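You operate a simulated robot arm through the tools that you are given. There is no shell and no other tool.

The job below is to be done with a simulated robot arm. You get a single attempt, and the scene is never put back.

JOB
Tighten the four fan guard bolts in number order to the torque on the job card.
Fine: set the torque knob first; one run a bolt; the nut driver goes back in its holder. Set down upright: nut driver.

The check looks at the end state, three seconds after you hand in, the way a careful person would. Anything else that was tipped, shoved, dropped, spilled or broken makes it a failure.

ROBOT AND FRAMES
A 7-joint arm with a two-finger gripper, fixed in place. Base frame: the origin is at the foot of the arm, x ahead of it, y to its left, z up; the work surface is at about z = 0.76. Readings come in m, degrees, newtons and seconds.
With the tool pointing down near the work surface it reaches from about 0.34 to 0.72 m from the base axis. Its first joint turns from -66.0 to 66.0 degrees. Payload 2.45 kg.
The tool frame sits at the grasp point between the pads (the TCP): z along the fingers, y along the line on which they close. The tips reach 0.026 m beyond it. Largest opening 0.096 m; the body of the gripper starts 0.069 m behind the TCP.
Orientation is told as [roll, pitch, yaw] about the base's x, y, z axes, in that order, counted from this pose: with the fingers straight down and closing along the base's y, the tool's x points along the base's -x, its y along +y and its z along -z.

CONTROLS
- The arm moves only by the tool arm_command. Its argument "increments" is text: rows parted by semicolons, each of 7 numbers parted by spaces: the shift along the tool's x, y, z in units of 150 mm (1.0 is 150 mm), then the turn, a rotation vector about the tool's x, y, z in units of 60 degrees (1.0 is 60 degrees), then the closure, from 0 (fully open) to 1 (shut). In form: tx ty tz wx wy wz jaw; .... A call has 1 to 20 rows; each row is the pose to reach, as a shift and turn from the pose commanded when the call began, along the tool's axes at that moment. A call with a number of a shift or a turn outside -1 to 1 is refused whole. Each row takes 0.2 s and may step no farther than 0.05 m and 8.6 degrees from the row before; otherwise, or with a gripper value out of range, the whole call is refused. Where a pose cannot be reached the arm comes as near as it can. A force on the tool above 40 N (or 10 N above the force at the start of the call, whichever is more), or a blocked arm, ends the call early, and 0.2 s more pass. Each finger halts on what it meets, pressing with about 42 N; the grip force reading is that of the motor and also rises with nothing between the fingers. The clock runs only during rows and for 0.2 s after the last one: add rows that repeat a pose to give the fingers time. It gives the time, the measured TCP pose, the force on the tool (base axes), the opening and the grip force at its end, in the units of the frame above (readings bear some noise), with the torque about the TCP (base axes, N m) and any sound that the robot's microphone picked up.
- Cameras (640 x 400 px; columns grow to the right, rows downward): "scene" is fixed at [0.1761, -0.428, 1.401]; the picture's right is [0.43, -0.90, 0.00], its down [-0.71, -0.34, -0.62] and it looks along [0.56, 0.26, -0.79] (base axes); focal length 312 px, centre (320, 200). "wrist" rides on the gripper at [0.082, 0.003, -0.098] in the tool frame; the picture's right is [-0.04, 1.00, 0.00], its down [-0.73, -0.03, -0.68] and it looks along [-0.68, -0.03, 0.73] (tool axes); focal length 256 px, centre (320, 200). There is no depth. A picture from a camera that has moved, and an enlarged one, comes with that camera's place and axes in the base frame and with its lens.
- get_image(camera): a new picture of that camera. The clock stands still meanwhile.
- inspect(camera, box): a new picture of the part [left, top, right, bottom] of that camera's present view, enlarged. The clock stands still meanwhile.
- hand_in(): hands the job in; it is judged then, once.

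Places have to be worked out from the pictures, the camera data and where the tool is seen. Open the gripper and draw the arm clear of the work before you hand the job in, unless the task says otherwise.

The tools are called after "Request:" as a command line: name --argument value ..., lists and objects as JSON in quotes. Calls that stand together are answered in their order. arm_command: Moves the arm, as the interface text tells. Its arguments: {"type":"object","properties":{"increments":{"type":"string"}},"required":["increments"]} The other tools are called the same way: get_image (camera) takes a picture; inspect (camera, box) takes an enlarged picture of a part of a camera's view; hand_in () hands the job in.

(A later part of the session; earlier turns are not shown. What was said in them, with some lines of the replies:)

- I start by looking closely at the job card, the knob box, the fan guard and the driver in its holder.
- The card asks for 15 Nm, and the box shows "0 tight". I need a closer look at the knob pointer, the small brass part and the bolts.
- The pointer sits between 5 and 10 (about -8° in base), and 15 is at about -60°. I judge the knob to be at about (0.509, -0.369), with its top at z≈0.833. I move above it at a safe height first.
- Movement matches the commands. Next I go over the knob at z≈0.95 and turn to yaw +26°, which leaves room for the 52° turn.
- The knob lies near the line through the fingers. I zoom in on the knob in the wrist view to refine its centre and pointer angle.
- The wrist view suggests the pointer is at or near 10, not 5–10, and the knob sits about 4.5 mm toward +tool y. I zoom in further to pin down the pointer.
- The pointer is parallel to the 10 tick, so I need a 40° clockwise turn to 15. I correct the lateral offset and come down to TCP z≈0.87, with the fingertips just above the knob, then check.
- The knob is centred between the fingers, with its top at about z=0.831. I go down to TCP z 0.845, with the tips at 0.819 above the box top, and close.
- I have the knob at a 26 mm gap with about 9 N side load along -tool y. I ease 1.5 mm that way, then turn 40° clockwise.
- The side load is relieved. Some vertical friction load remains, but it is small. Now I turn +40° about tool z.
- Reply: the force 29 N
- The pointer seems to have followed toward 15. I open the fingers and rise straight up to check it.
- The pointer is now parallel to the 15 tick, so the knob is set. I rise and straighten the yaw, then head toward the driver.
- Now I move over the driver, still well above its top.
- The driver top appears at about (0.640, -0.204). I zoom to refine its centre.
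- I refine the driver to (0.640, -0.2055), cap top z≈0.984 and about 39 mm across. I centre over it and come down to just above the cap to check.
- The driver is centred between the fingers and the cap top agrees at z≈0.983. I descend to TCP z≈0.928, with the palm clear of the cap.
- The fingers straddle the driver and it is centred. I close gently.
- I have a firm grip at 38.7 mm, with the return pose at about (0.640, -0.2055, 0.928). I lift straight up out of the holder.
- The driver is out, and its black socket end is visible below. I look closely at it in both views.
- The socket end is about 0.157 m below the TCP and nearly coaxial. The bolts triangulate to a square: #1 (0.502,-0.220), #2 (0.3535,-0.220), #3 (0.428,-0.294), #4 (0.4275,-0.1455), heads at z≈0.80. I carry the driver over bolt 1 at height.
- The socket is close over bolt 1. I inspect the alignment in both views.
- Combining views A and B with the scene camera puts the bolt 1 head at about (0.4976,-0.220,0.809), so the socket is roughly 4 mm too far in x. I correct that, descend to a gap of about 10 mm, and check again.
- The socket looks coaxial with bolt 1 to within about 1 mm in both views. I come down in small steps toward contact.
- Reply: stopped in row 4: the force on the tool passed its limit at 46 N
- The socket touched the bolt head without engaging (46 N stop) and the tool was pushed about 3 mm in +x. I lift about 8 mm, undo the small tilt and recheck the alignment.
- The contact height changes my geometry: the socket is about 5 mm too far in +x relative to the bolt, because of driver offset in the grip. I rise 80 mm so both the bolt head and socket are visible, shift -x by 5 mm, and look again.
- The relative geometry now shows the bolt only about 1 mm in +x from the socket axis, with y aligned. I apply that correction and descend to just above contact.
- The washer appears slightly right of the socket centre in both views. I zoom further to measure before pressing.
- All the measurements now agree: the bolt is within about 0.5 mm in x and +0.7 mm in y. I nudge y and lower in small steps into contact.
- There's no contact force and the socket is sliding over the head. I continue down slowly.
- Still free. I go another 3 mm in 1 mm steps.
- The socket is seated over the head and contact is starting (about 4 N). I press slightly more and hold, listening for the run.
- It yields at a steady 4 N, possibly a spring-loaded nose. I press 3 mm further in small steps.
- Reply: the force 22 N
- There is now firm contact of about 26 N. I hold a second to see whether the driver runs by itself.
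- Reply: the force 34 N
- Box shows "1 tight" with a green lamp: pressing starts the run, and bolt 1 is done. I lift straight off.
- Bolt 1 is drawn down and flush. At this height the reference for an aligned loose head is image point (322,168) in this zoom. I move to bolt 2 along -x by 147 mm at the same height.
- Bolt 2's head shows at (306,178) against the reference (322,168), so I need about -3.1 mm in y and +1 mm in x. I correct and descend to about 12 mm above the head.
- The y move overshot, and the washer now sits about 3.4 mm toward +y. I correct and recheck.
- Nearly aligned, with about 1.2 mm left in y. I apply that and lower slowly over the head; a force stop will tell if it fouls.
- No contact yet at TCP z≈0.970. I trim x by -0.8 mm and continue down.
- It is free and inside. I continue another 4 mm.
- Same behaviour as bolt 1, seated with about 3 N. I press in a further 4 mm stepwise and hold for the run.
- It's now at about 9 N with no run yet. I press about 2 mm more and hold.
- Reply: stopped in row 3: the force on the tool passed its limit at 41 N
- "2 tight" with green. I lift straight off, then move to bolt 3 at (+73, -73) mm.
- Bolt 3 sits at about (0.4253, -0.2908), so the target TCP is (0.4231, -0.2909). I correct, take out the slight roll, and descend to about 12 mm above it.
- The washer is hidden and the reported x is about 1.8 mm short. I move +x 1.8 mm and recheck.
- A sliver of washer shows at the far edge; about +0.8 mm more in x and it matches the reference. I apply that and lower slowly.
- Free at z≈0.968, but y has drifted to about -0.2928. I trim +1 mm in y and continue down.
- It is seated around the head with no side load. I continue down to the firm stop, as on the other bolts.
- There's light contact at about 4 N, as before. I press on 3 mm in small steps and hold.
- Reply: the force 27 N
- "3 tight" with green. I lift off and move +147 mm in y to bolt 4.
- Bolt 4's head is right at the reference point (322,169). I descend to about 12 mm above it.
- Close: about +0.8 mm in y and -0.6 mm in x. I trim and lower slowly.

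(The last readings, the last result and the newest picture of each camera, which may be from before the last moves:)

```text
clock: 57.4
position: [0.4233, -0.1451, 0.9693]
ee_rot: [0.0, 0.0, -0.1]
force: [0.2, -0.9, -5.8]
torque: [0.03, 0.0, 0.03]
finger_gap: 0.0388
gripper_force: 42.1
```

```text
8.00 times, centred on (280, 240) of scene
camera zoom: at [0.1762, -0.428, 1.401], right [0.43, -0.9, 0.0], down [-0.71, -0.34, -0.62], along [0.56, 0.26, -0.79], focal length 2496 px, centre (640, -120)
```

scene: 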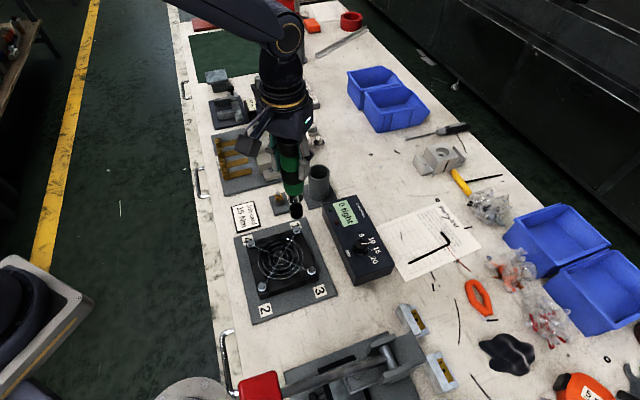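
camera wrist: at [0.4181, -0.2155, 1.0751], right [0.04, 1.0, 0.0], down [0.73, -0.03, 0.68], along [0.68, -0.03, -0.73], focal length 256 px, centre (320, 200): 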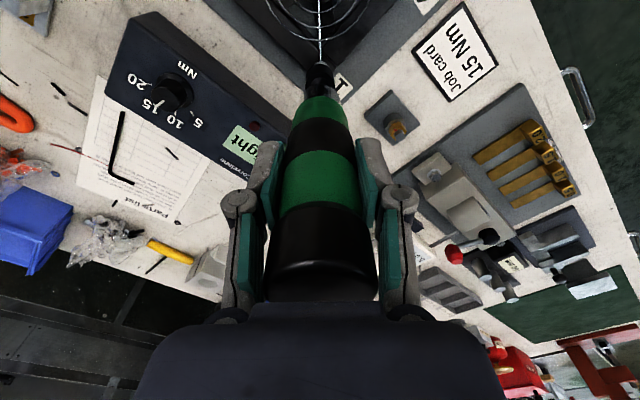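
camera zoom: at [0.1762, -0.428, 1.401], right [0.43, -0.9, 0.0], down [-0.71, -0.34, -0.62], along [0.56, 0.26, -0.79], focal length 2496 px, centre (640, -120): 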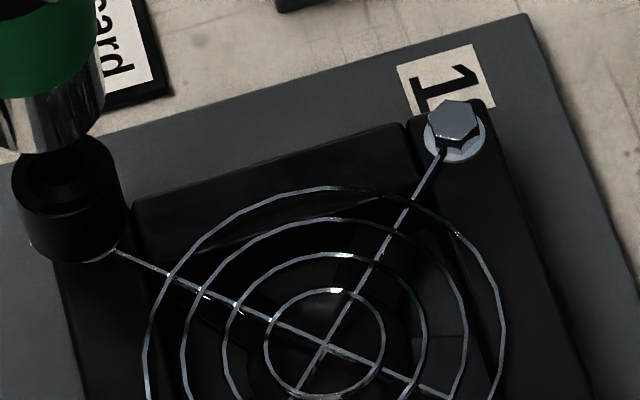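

Free at z≈0.969, with y about 1.3 mm too far positive by the report. I trim y and continue down.

Request:
arm_command --increments "0 -0.007 0 0 0 0 1; 0 -0.007 0.007 0 0 0 1; 0 -0.007 0.013 0 0 0 1; 0 -0.007 0.02 0 0 0 1; 0 -0.007 0.027 0 0 0 1; 0 -0.007 0.027 0 0 0 1"

Request:
inspect --camera "wrist" --box '[302, 56, 338, 82]'

```text
clock: 58.8
position: [0.4254, -0.1453, 0.9652]
ee_rot: [0.0, -0.1, 0.0]
force: [0.4, -0.4, -4.6]
torque: [0.0, -0.03, 0.0]
finger_gap: 0.0386
gripper_force: 42.5
```

```text
15.38 times, centred on (320, 69) of wrist
camera zoom: at [0.3419, -0.1419, 1.0633], right [0.04, 1.0, 0.0], down [0.73, -0.03, 0.68], along [0.68, -0.03, -0.73], focal length 3938 px, centre (320, 2215)
```

zoom: 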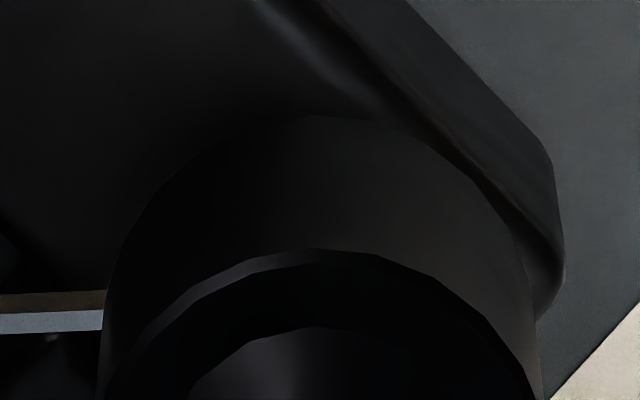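

The socket is over the head with no side force, and the reported TCP (0.424, -0.145) is on target. I go down to the firm stop.

Request:
arm_command --increments "0 0 0.007 0 0 0 1; 0 0 0.013 0 0 0 1; 0 0 0.02 0 0 0 1; 0 0 0.027 0 0 0 1; 0 0 0.033 0 0 0 1; 0 0 0.033 0 0 0 1"

Request:
inspect --camera "scene" --box '[330, 190, 400, 260]'

```text
clock: 60.2
position: [0.4227, -0.1458, 0.9592]
ee_rot: [0.0, -0.1, 0.0]
force: [1.1, 0.9, -3.1]
torque: [0.11, -0.08, -0.01]
finger_gap: 0.0389
gripper_force: 41.8
```

```text
5.71 times, centred on (365, 225) of scene
camera zoom: at [0.1762, -0.428, 1.401], right [0.43, -0.9, 0.0], down [-0.71, -0.34, -0.62], along [0.56, 0.26, -0.79], focal length 1783 px, centre (63, 57)
```

zoom: 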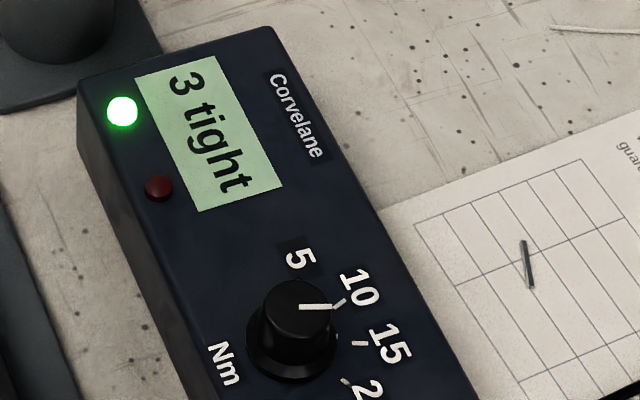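

Light contact only, and still "3 tight". I press about 3 mm further and hold.

Request:
arm_command --increments "0 0 0.007 0 0 0 1; 0 0 0.013 0 0 0 1; 0 0 0.018 0 0 0 1; 0 0 0.018 0 0 0 1; 0 0 0.018 0 0 0 1; 0 0 0.018 0 0 0 1"

Request:
inspect --camera "scene" --box '[330, 190, 400, 260]'

```text
clock: 61.6
position: [0.4235, -0.1455, 0.9583]
ee_rot: [-0.1, -0.4, 0.0]
force: [-6.7, -2.1, 38.4]
torque: [-0.3, 0.83, -0.02]
finger_gap: 0.0386
gripper_force: 42.1
```

```text
5.71 times, centred on (365, 225) of scene
camera zoom: at [0.1754, -0.4279, 1.4012], right [0.43, -0.9, 0.0], down [-0.71, -0.34, -0.62], along [0.56, 0.26, -0.79], focal length 1783 px, centre (63, 57)
```

zoom: 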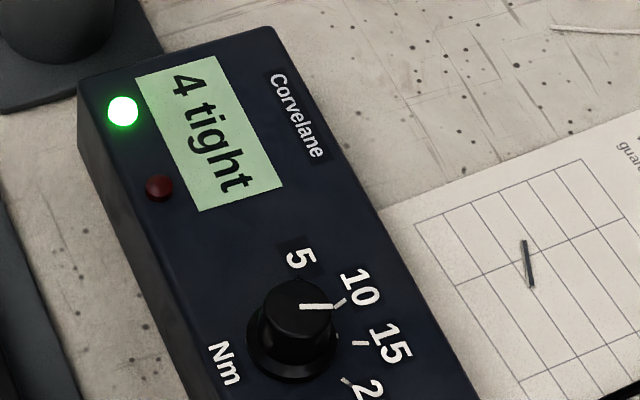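

"4 tight" with green: all four are done in order. I lift off and start back toward the holder.

Request:
arm_command --increments "0 0 -0.02 0 0 0 1; 0 0 -0.1 0 0 0 1; 0 0 -0.3 0 0 0 1; 0 0 -0.55 0 0 0 1; 0 0 -0.8 0 0 0 1; 0 0 -0.87 0 0 0 1; -0.25 -0.1 -0.87 0 0 0 1; -0.5 -0.2 -0.87 0 0 0 1; -0.75 -0.3 -0.87 0 0 0 1; -1 -0.39 -0.87 0 0 0 1; -1 -0.39 -0.87 0 0 0 1"

Request:
inspect --camera "scene" --box '[220, 120, 400, 320]'

```text
clock: 64.0
position: [0.5728, -0.2028, 1.0915]
ee_rot: [0.0, -0.1, 0.1]
force: [0.0, -0.5, -4.7]
torque: [0.01, 0.04, 0.02]
finger_gap: 0.0388
gripper_force: 42.2
```

```text
2.00 times, centred on (310, 220) of scene
camera zoom: at [0.1762, -0.428, 1.401], right [0.43, -0.9, 0.0], down [-0.71, -0.34, -0.62], along [0.56, 0.26, -0.79], focal length 624 px, centre (340, 160)
```

zoom: 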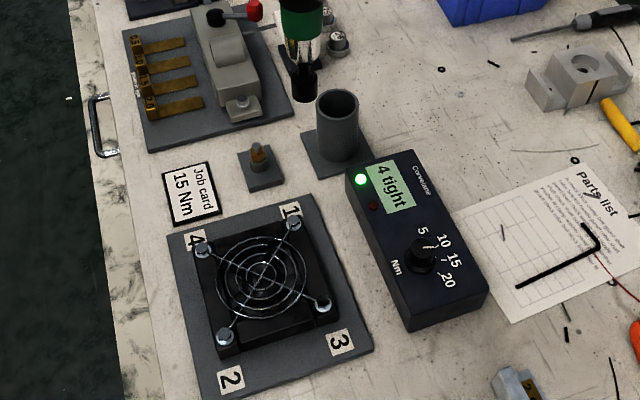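

I continue over the holder and look at the socket against the holder mouth.

Request:
arm_command --increments "-0.15 -0.005 0 0 0 0 1; -0.3 -0.01 0.04 0 0 0 1; -0.445 -0.01 0.08 0 0 0 1; -0.445 -0.01 0.08 0 0 0 1; -0.445 -0.01 0.08 0 0 0 1"

Request:
inspect --camera "wrist" --box '[270, 20, 370, 120]'

Request:
inspect --camera "scene" --box '[280, 60, 360, 220]'

```text
clock: 65.2
position: [0.6401, -0.2046, 1.0776]
ee_rot: [-0.1, -0.1, 0.1]
force: [0.0, 0.0, -4.5]
torque: [-0.02, 0.0, 0.01]
finger_gap: 0.0386
gripper_force: 42.1
```

```text
4.00 times, centred on (320, 70) of wrist
camera zoom: at [0.5571, -0.2005, 1.1742], right [0.04, 1.0, 0.0], down [0.73, -0.03, 0.68], along [0.68, -0.03, -0.73], focal length 1024 px, centre (320, 720)
```

zoom: 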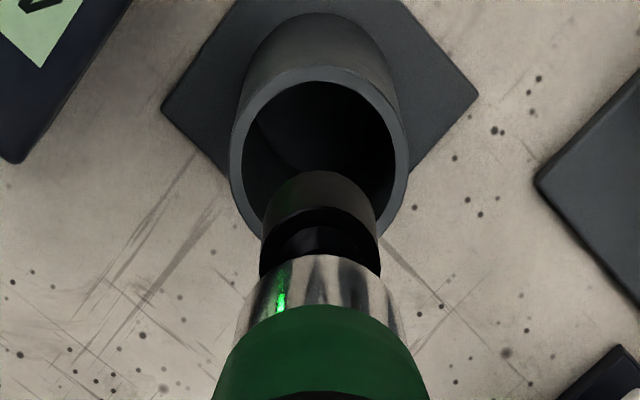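

```text
2.50 times, centred on (320, 140) of scene
camera zoom: at [0.1762, -0.428, 1.401], right [0.43, -0.9, 0.0], down [-0.71, -0.34, -0.62], along [0.56, 0.26, -0.79], focal length 780 px, centre (320, 350)
```

zoom: 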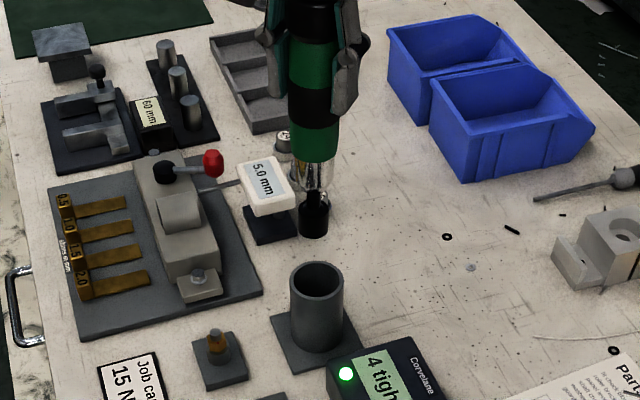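

The socket tip sits about 4.5 mm more toward -x than at pick-up, so the driver leans about 1.6° in the grip. I pitch the tool -1.6° to make the driver upright again and lower to just above the rim.

Request:
arm_command --increments "-0.003 0 0 0 -0.0133 0 1; -0.003 0 0 0 -0.0267 0 1; -0.003 0 0.1 0 -0.0267 0 1; -0.003 0 0.22 0 -0.0267 0 1; -0.003 0 0.22 0 -0.0267 0 1"

Request:
inspect --camera "wrist" --box '[270, 20, 370, 120]'

Request:
inspect --camera "scene" --box '[280, 90, 360, 220]'

```text
clock: 66.4
position: [0.6414, -0.2038, 1.046]
ee_rot: [0.0, -1.7, 0.0]
force: [0.9, 0.1, -5.1]
torque: [-0.03, 0.01, -0.03]
finger_gap: 0.0387
gripper_force: 41.7
```

```text
4.00 times, centred on (320, 70) of wrist
camera zoom: at [0.5555, -0.1991, 1.1402], right [0.04, 1.0, 0.0], down [0.71, -0.03, 0.7], along [0.7, -0.03, -0.71], focal length 1024 px, centre (320, 720)
```

zoom: 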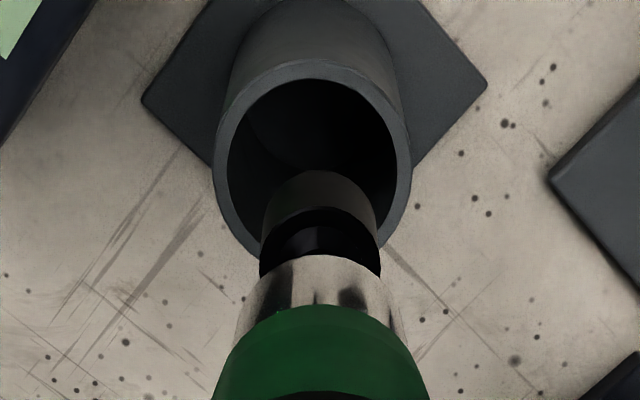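

```text
3.08 times, centred on (320, 155) of scene
camera zoom: at [0.1762, -0.428, 1.401], right [0.43, -0.9, 0.0], down [-0.71, -0.34, -0.62], along [0.56, 0.26, -0.79], focal length 960 px, centre (320, 338)
```

zoom: 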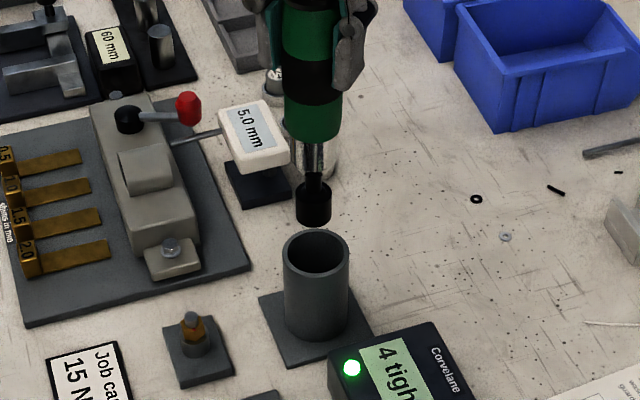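

With the driver upright, the holder mouth lies about 2.5 mm toward -y and 1 mm toward -x, matching the pick-up TCP (0.6396, -0.2047). I correct that and lower the tip to the rim, keeping the path vertical.

Request:
arm_command --increments "0.005 -0.017 0 0 0 0 1; 0.005 -0.017 0 0 0 0 1; 0.007 -0.017 0.06 0 0 0 1; 0.009 -0.017 0.12 0 0 0 1; 0.009 -0.017 0.12 0 0 0 1; 0.009 -0.017 0.12 0 0 0 1"

Request:
inspect --camera "wrist" --box '[270, 20, 370, 120]'

Request:
inspect --camera "scene" --box '[280, 90, 360, 220]'

```text
clock: 67.8
position: [0.6394, -0.2084, 1.0245]
ee_rot: [0.0, -1.6, -0.1]
force: [0.6, -0.2, -4.8]
torque: [-0.01, -0.01, -0.03]
finger_gap: 0.0388
gripper_force: 41.6
```

```text
4.00 times, centred on (320, 70) of wrist
camera zoom: at [0.5542, -0.2043, 1.12], right [0.04, 1.0, 0.0], down [0.71, -0.03, 0.7], along [0.7, -0.03, -0.71], focal length 1024 px, centre (320, 720)
```

zoom: 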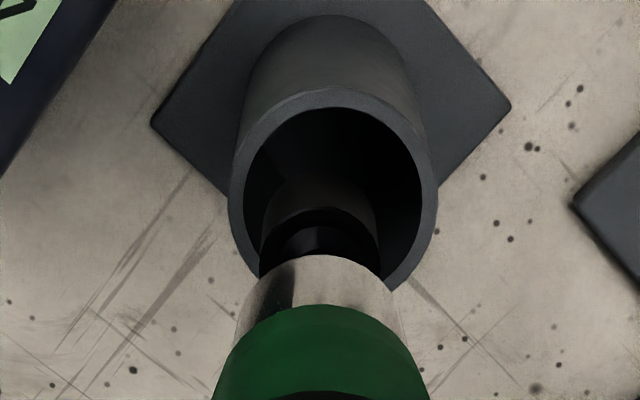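

```text
3.08 times, centred on (320, 155) of scene
camera zoom: at [0.1762, -0.428, 1.401], right [0.43, -0.9, 0.0], down [-0.71, -0.34, -0.62], along [0.56, 0.26, -0.79], focal length 960 px, centre (320, 338)
```

zoom: 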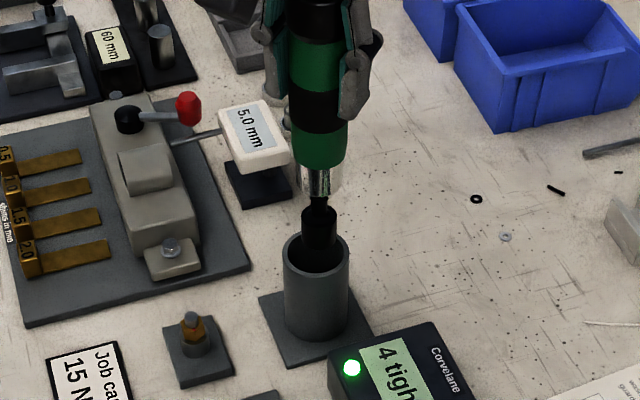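

The y overshot by about 3 mm; the tip is just inside the mouth. I bring y back before lowering further.

Request:
arm_command --increments "0.003 0.01 0 0 0 0 1; 0.003 0.019 0 0 0 0 1; 0.003 0.019 0 0 0 0 1"

Request:
inspect --camera "wrist" --box '[270, 20, 370, 120]'

Request:
inspect --camera "scene" --box '[290, 130, 350, 220]'

```text
clock: 68.6
position: [0.6402, -0.2042, 1.0263]
ee_rot: [0.0, -1.8, 0.0]
force: [0.3, -0.9, -4.7]
torque: [0.01, -0.04, 0.0]
finger_gap: 0.0385
gripper_force: 42.4
```

```text
4.00 times, centred on (320, 70) of wrist
camera zoom: at [0.5543, -0.2006, 1.1205], right [0.04, 1.0, 0.0], down [0.71, -0.03, 0.7], along [0.7, -0.03, -0.71], focal length 1024 px, centre (320, 720)
```

zoom: 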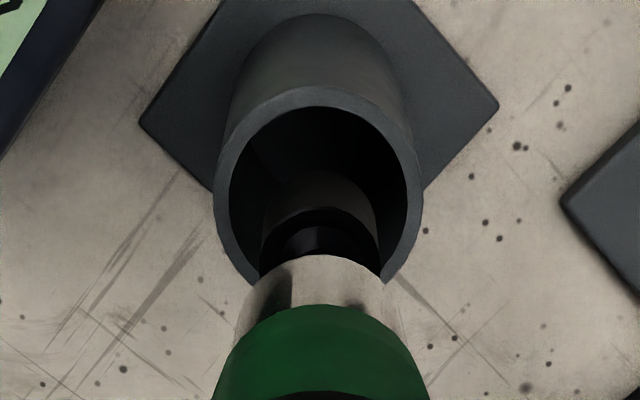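

```text
4.44 times, centred on (320, 175) of scene
camera zoom: at [0.1762, -0.428, 1.401], right [0.43, -0.9, 0.0], down [-0.71, -0.34, -0.62], along [0.56, 0.26, -0.79], focal length 1387 px, centre (320, 311)
```

zoom: 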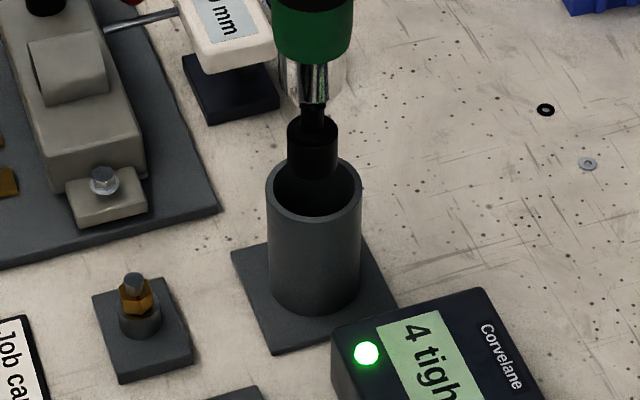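

The tip is centred in the mouth. I lower 50 mm vertically, still with the body above the rim, and check again.

Request:
arm_command --increments "0.003 -0.001 0.1 0 0 0 1; 0.006 -0.001 0.2 0 0 0 1; 0.01 -0.001 0.333 0 0 0 1; 0.01 -0.001 0.333 0 0 0 1; 0.01 -0.001 0.333 0 0 0 1"

Request:
inspect --camera "wrist" --box '[270, 30, 370, 130]'

Request:
inspect --camera "scene" --box '[290, 130, 350, 220]'

```text
clock: 69.8
position: [0.6389, -0.2051, 0.9736]
ee_rot: [0.1, -1.8, 0.1]
force: [0.4, 0.1, -4.0]
torque: [-0.04, 0.01, 0.0]
finger_gap: 0.0388
gripper_force: 41.9
```

```text
4.00 times, centred on (320, 80) of wrist
camera zoom: at [0.5547, -0.2004, 1.0687], right [0.04, 1.0, 0.0], down [0.71, -0.03, 0.7], along [0.7, -0.03, -0.71], focal length 1024 px, centre (320, 680)
```

zoom: 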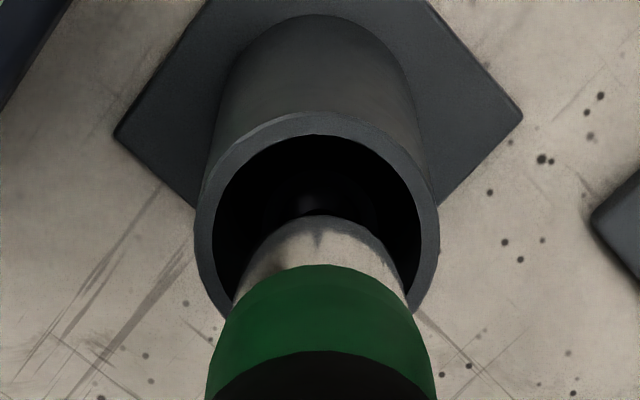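

```text
4.44 times, centred on (320, 175) of scene
camera zoom: at [0.1762, -0.428, 1.401], right [0.43, -0.9, 0.0], down [-0.71, -0.34, -0.62], along [0.56, 0.26, -0.79], focal length 1387 px, centre (320, 311)
```

zoom: 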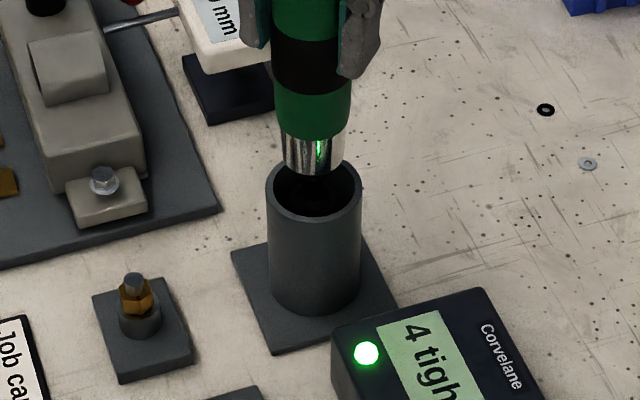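

The body is nearly centred over the mouth, with about -1 mm to go in y. I trim and lower another 33 mm.

Request:
arm_command --increments "0 -0.006 0 0 0 0 1; 0.003 -0.006 0.08 0 0 0 1; 0.005 -0.006 0.16 0 0 0 1; 0.006 -0.006 0.22 0 0 0 1; 0.006 -0.006 0.22 0 0 0 1; 0.006 -0.006 0.22 0 0 0 1"

Request:
inspect --camera "wrist" --box '[270, 30, 370, 130]'

Request:
inspect --camera "scene" --box '[290, 130, 350, 220]'

```text
clock: 71.2
position: [0.64, -0.2049, 0.9419]
ee_rot: [0.0, -1.7, 0.0]
force: [0.8, -0.1, -4.9]
torque: [0.03, 0.01, -0.02]
finger_gap: 0.0387
gripper_force: 41.9
```

```text
4.00 times, centred on (320, 80) of wrist
camera zoom: at [0.5542, -0.2011, 1.0365], right [0.04, 1.0, 0.0], down [0.71, -0.03, 0.7], along [0.7, -0.03, -0.71], focal length 1024 px, centre (320, 680)
```

zoom: 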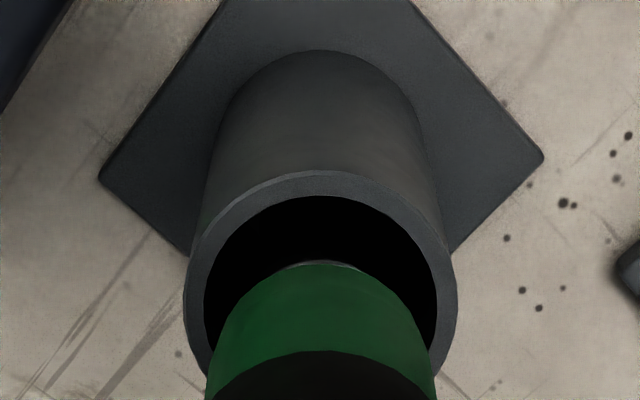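

```text
4.44 times, centred on (320, 175) of scene
camera zoom: at [0.1762, -0.428, 1.401], right [0.43, -0.9, 0.0], down [-0.71, -0.34, -0.62], along [0.56, 0.26, -0.79], focal length 1387 px, centre (320, 311)
```

zoom: 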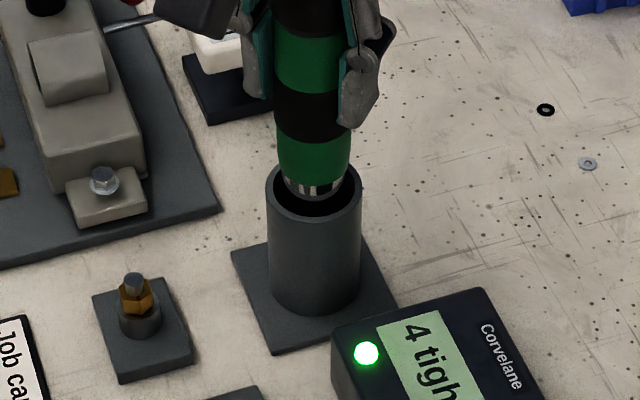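

Well centred. I lower gently toward the seat, about 14 mm to go, in small steps.

Request:
arm_command --increments "0.001 0 0.03 0 0 0 1; 0.002 0 0.055 0 0 0 1; 0.002 0 0.065 0 0 0 1; 0.002 0 0.075 0 0 0 1; 0.002 0 0.075 0 0 0 1"

Request:
inspect --camera "scene" --box '[290, 130, 350, 220]'

```text
clock: 72.4
position: [0.6402, -0.2053, 0.9314]
ee_rot: [0.0, -1.7, 0.0]
force: [-0.3, -0.4, -4.2]
torque: [0.01, 0.01, 0.0]
finger_gap: 0.0388
gripper_force: 42.3
```

```text
4.44 times, centred on (320, 175) of scene
camera zoom: at [0.1762, -0.428, 1.401], right [0.43, -0.9, 0.0], down [-0.71, -0.34, -0.62], along [0.56, 0.26, -0.79], focal length 1387 px, centre (320, 311)
```

zoom: 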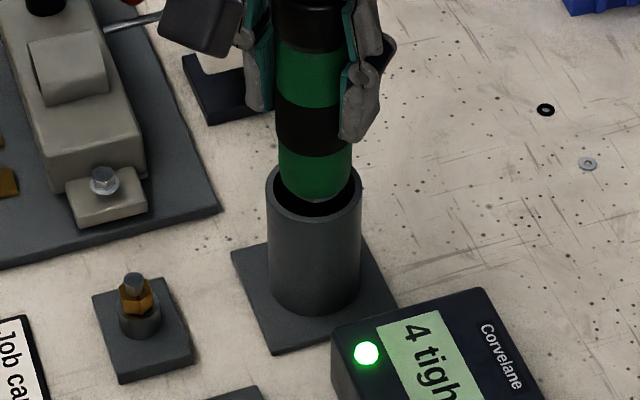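

No contact yet at TCP z≈0.930. I continue in 1 mm steps until it seats.

Request:
arm_command --increments "0 0 0.007 0 0 0 1; 0 0 0.013 0 0 0 1; 0.001 0 0.02 0 0 0 1; 0.001 0 0.027 0 0 0 1; 0.001 0 0.027 0 0 0 1"

```text
clock: 73.6
position: [0.6383, -0.2056, 0.9282]
ee_rot: [0.0, -1.7, 0.0]
force: [-0.3, 0.4, -4.6]
torque: [0.03, 0.02, 0.0]
finger_gap: 0.0386
gripper_force: 42.2
```

Still hanging freely at 0.928. I take a few more 1 mm steps.

Request:
arm_command --increments "0 0 0.007 0 0 0 1; 0 0 0.013 0 0 0 1; 0.001 0 0.02 0 0 0 1; 0.001 0 0.02 0 0 0 1"

Request:
get_image --camera "wrist"

Request:
inspect --camera "scene" --box '[280, 100, 350, 220]'

```text
clock: 74.6
position: [0.6397, -0.2053, 0.9243]
ee_rot: [0.0, -1.7, 0.0]
force: [-2.3, 1.0, 1.4]
torque: [0.03, 0.21, 0.02]
finger_gap: 0.0388
gripper_force: 42.3
```

```text
taken
camera wrist: at [0.554, -0.2015, 1.0198], right [0.04, 1.0, 0.0], down [0.71, -0.03, 0.7], along [0.7, -0.03, -0.71], focal length 256 px, centre (320, 200)
```

wrist: 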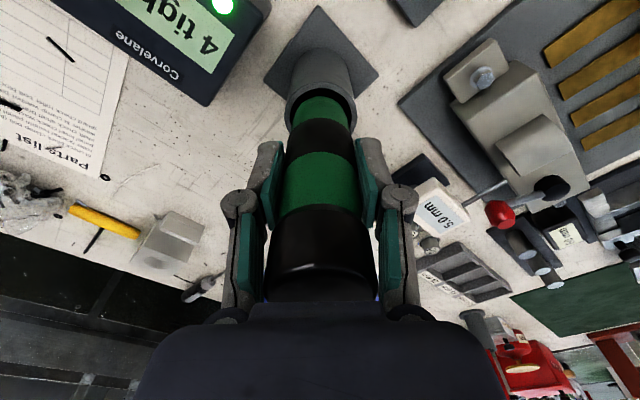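

```text
3.33 times, centred on (315, 160) of scene
camera zoom: at [0.176, -0.428, 1.401], right [0.43, -0.9, 0.0], down [-0.71, -0.34, -0.62], along [0.56, 0.26, -0.79], focal length 1040 px, centre (337, 333)
```

zoom: 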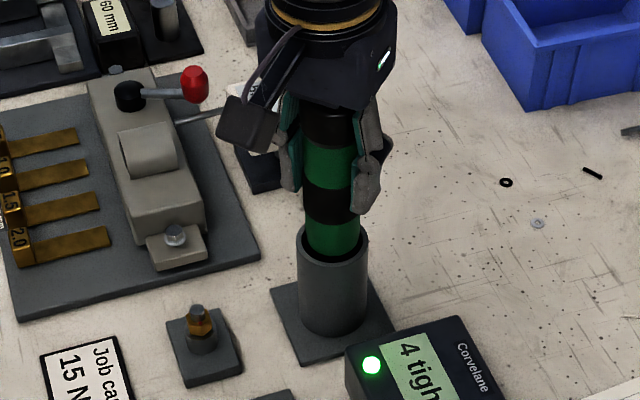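

It is seated in the holder at about 6 N, same depth as at pick-up. I release gently.

Request:
arm_command --increments "0 0 0 0 0 0 0.55; 0 0 0 0 0 0 0.45; 0 0 0 0 0 0 0.3; 0 0 0 0 0 0 0.15; 0 0 0 0 0 0 0; 0 0 0 0 0 0 0; 0 0 0 0 0 0 0"

Request:
get_image --camera "wrist"

Request:
inspect --camera "scene" --box '[280, 100, 350, 220]'

```text
clock: 76.2
position: [0.6391, -0.2052, 0.9249]
ee_rot: [0.0, -1.7, 0.1]
force: [0.1, 0.8, -0.4]
torque: [0.04, 0.03, 0.0]
finger_gap: 0.096
gripper_force: 0.0
```

```text
taken
camera wrist: at [0.554, -0.2015, 1.0194], right [0.04, 1.0, 0.0], down [0.71, -0.03, 0.7], along [0.7, -0.03, -0.71], focal length 256 px, centre (320, 200)
```

wrist: 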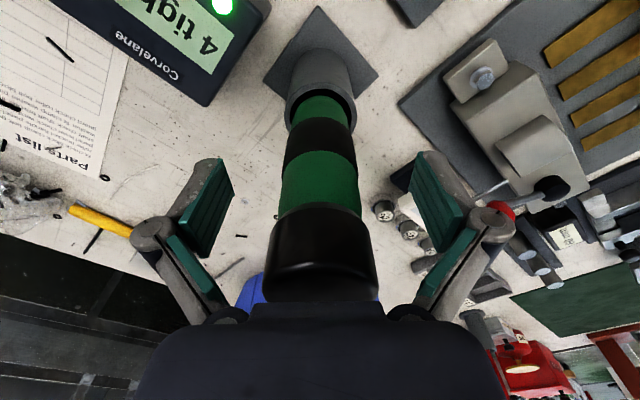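

```text
3.33 times, centred on (315, 160) of scene
camera zoom: at [0.1761, -0.428, 1.401], right [0.43, -0.9, 0.0], down [-0.71, -0.34, -0.62], along [0.56, 0.26, -0.79], focal length 1040 px, centre (337, 333)
```

zoom: 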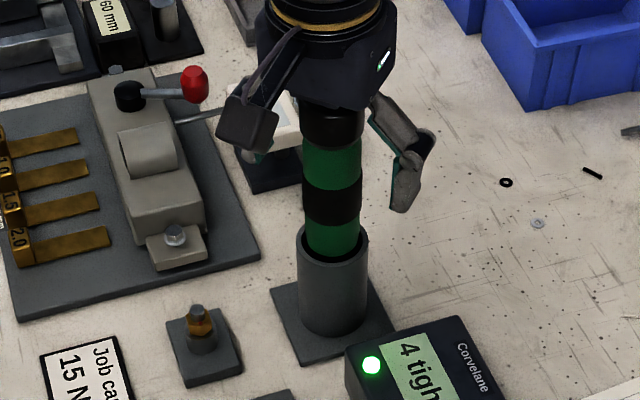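

The driver stands in its holder, released. I rise straight up clear of it.

Request:
arm_command --increments "-0.003 0 -0.1 0 0 0 0; -0.007 0 -0.25 0 0 0 0; -0.014 0 -0.5 0 0 0 0; -0.021 0 -0.75 0 0 0 0; -0.028 0 -0.98 0 0 0 0; -0.028 0 -0.98 0 0 0 0"

Request:
get_image --camera "scene"

Request:
get_image --camera "wrist"

```text
clock: 77.6
position: [0.6403, -0.2073, 1.0712]
ee_rot: [0.1, -1.8, 0.1]
force: [0.4, -0.6, -0.1]
torque: [0.05, 0.0, -0.04]
finger_gap: 0.0959
gripper_force: 0.0
```

```text
taken
```

scene: 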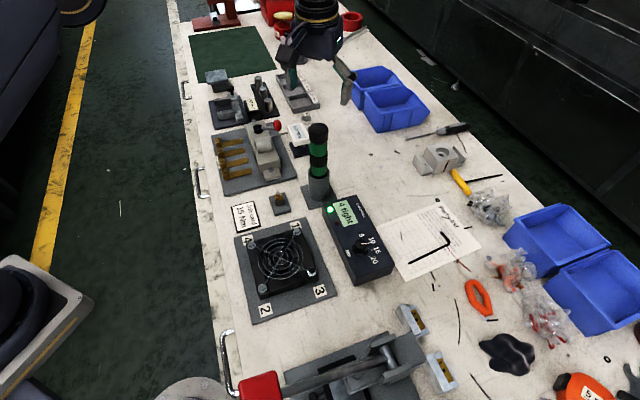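

```text
taken
camera wrist: at [0.5545, -0.2031, 1.1672], right [0.04, 1.0, 0.0], down [0.71, -0.03, 0.7], along [0.7, -0.03, -0.71], focal length 256 px, centre (320, 200)
```

wrist: 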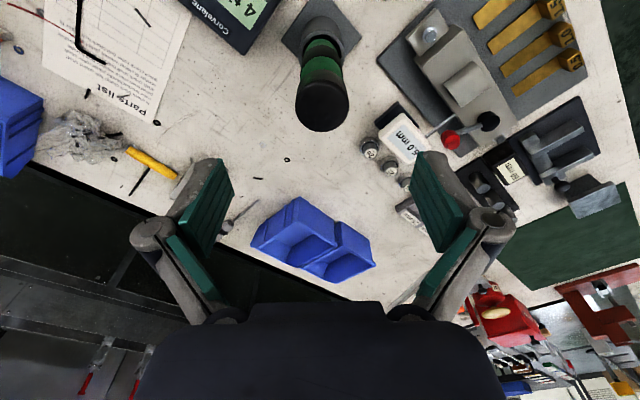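

The driver is upright in its holder and everything else is undisturbed. I raise the arm, level the tool and retract to about the starting place.

Request:
arm_command --increments "0 0 -0.25 0 0.014 0 0; 0 0 -0.5 0 0.028 0 0; 0.25 0 -0.5 0 0.028 0 0; 0.5 0 -0.5 0 0.028 0 0; 0.75 0 -0.5 0 0.028 0 0; 1 0 -0.5 0 0.028 0 0; 1 0 -0.5 0 0.028 0 0"

Request:
get_image --camera "wrist"

Request:
inspect --camera "scene" --box '[230, 110, 400, 320]'

Request:
inspect --camera "scene" --box '[235, 215, 345, 310]'

```text
clock: 79.2
position: [0.4859, -0.2054, 1.1429]
ee_rot: [0.0, -0.1, 0.1]
force: [0.9, 0.0, -0.8]
torque: [0.0, -0.01, -0.01]
finger_gap: 0.096
gripper_force: 0.0
```

```text
taken
camera wrist: at [0.4044, -0.2015, 1.2391], right [0.04, 1.0, 0.0], down [0.73, -0.03, 0.68], along [0.68, -0.03, -0.73], focal length 256 px, centre (320, 200)
```

wrist: 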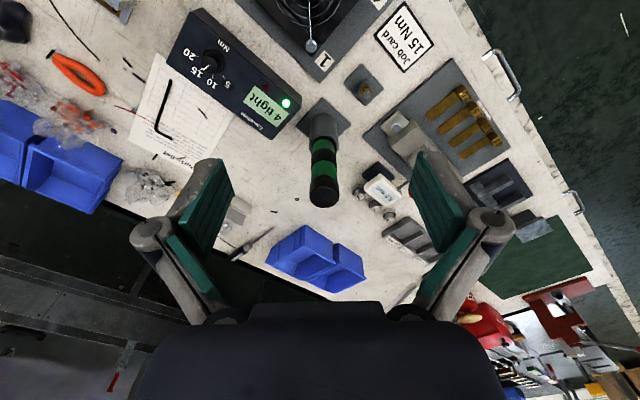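

```text
1.90 times, centred on (315, 215) of scene
camera zoom: at [0.1761, -0.428, 1.401], right [0.43, -0.9, 0.0], down [-0.71, -0.34, -0.62], along [0.56, 0.26, -0.79], focal length 594 px, centre (330, 171)
```

zoom: 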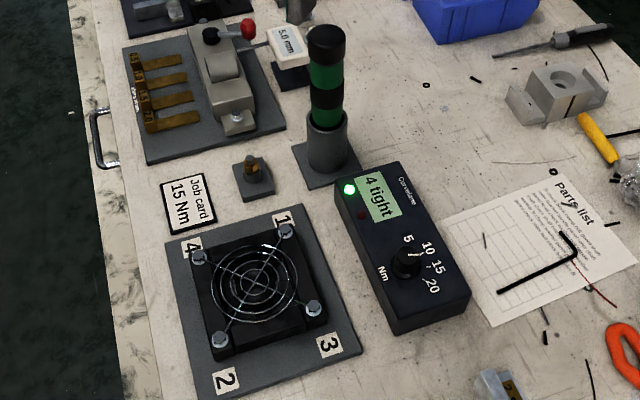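

```text
4.21 times, centred on (290, 262) of scene
camera zoom: at [0.1761, -0.428, 1.401], right [0.43, -0.9, 0.0], down [-0.71, -0.34, -0.62], along [0.56, 0.26, -0.79], focal length 1314 px, centre (446, -63)
```

zoom: 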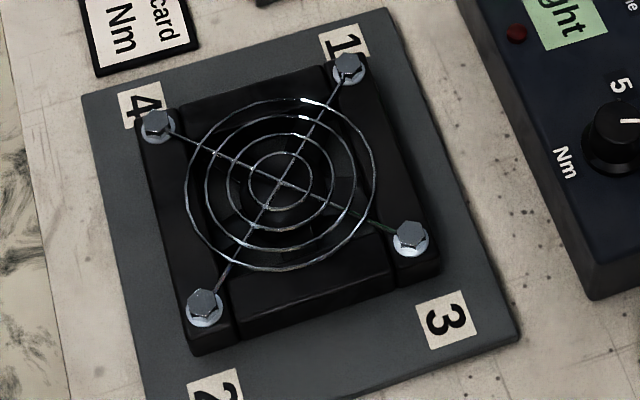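

All four bolts are drawn down, the box reads "4 tight" with the green lamp on, and the knob is at 15. The driver stands upright in its holder, and the open gripper is clear of the work. I hand in.

Request:
hand_in

```text
The job is handed in.
```

I tightened all four fan guard bolts in number order (1, 2, 3, 4), with the torque knob set first to 15 Nm as the job card asks. I've handed the job in, but I haven't seen the check's result.

- **Bolts:** each bolt got one run. The box now reads "4 tight" with the green lamp on.
- **First try on bolt 1:** the socket landed off-centre on the bolt head, and the arm stopped at 46 N. The box still read "0 tight" afterwards, so this did not count as a run. I realigned it and then did the single run.
- **Nut driver:** it had tilted about 1.6° in the grip, so I straightened it before putting it back. It now stands upright in its holder.
- **Bench:** nothing else looked moved or knocked in the final pictures. The gripper is open and the arm is clear of the work.
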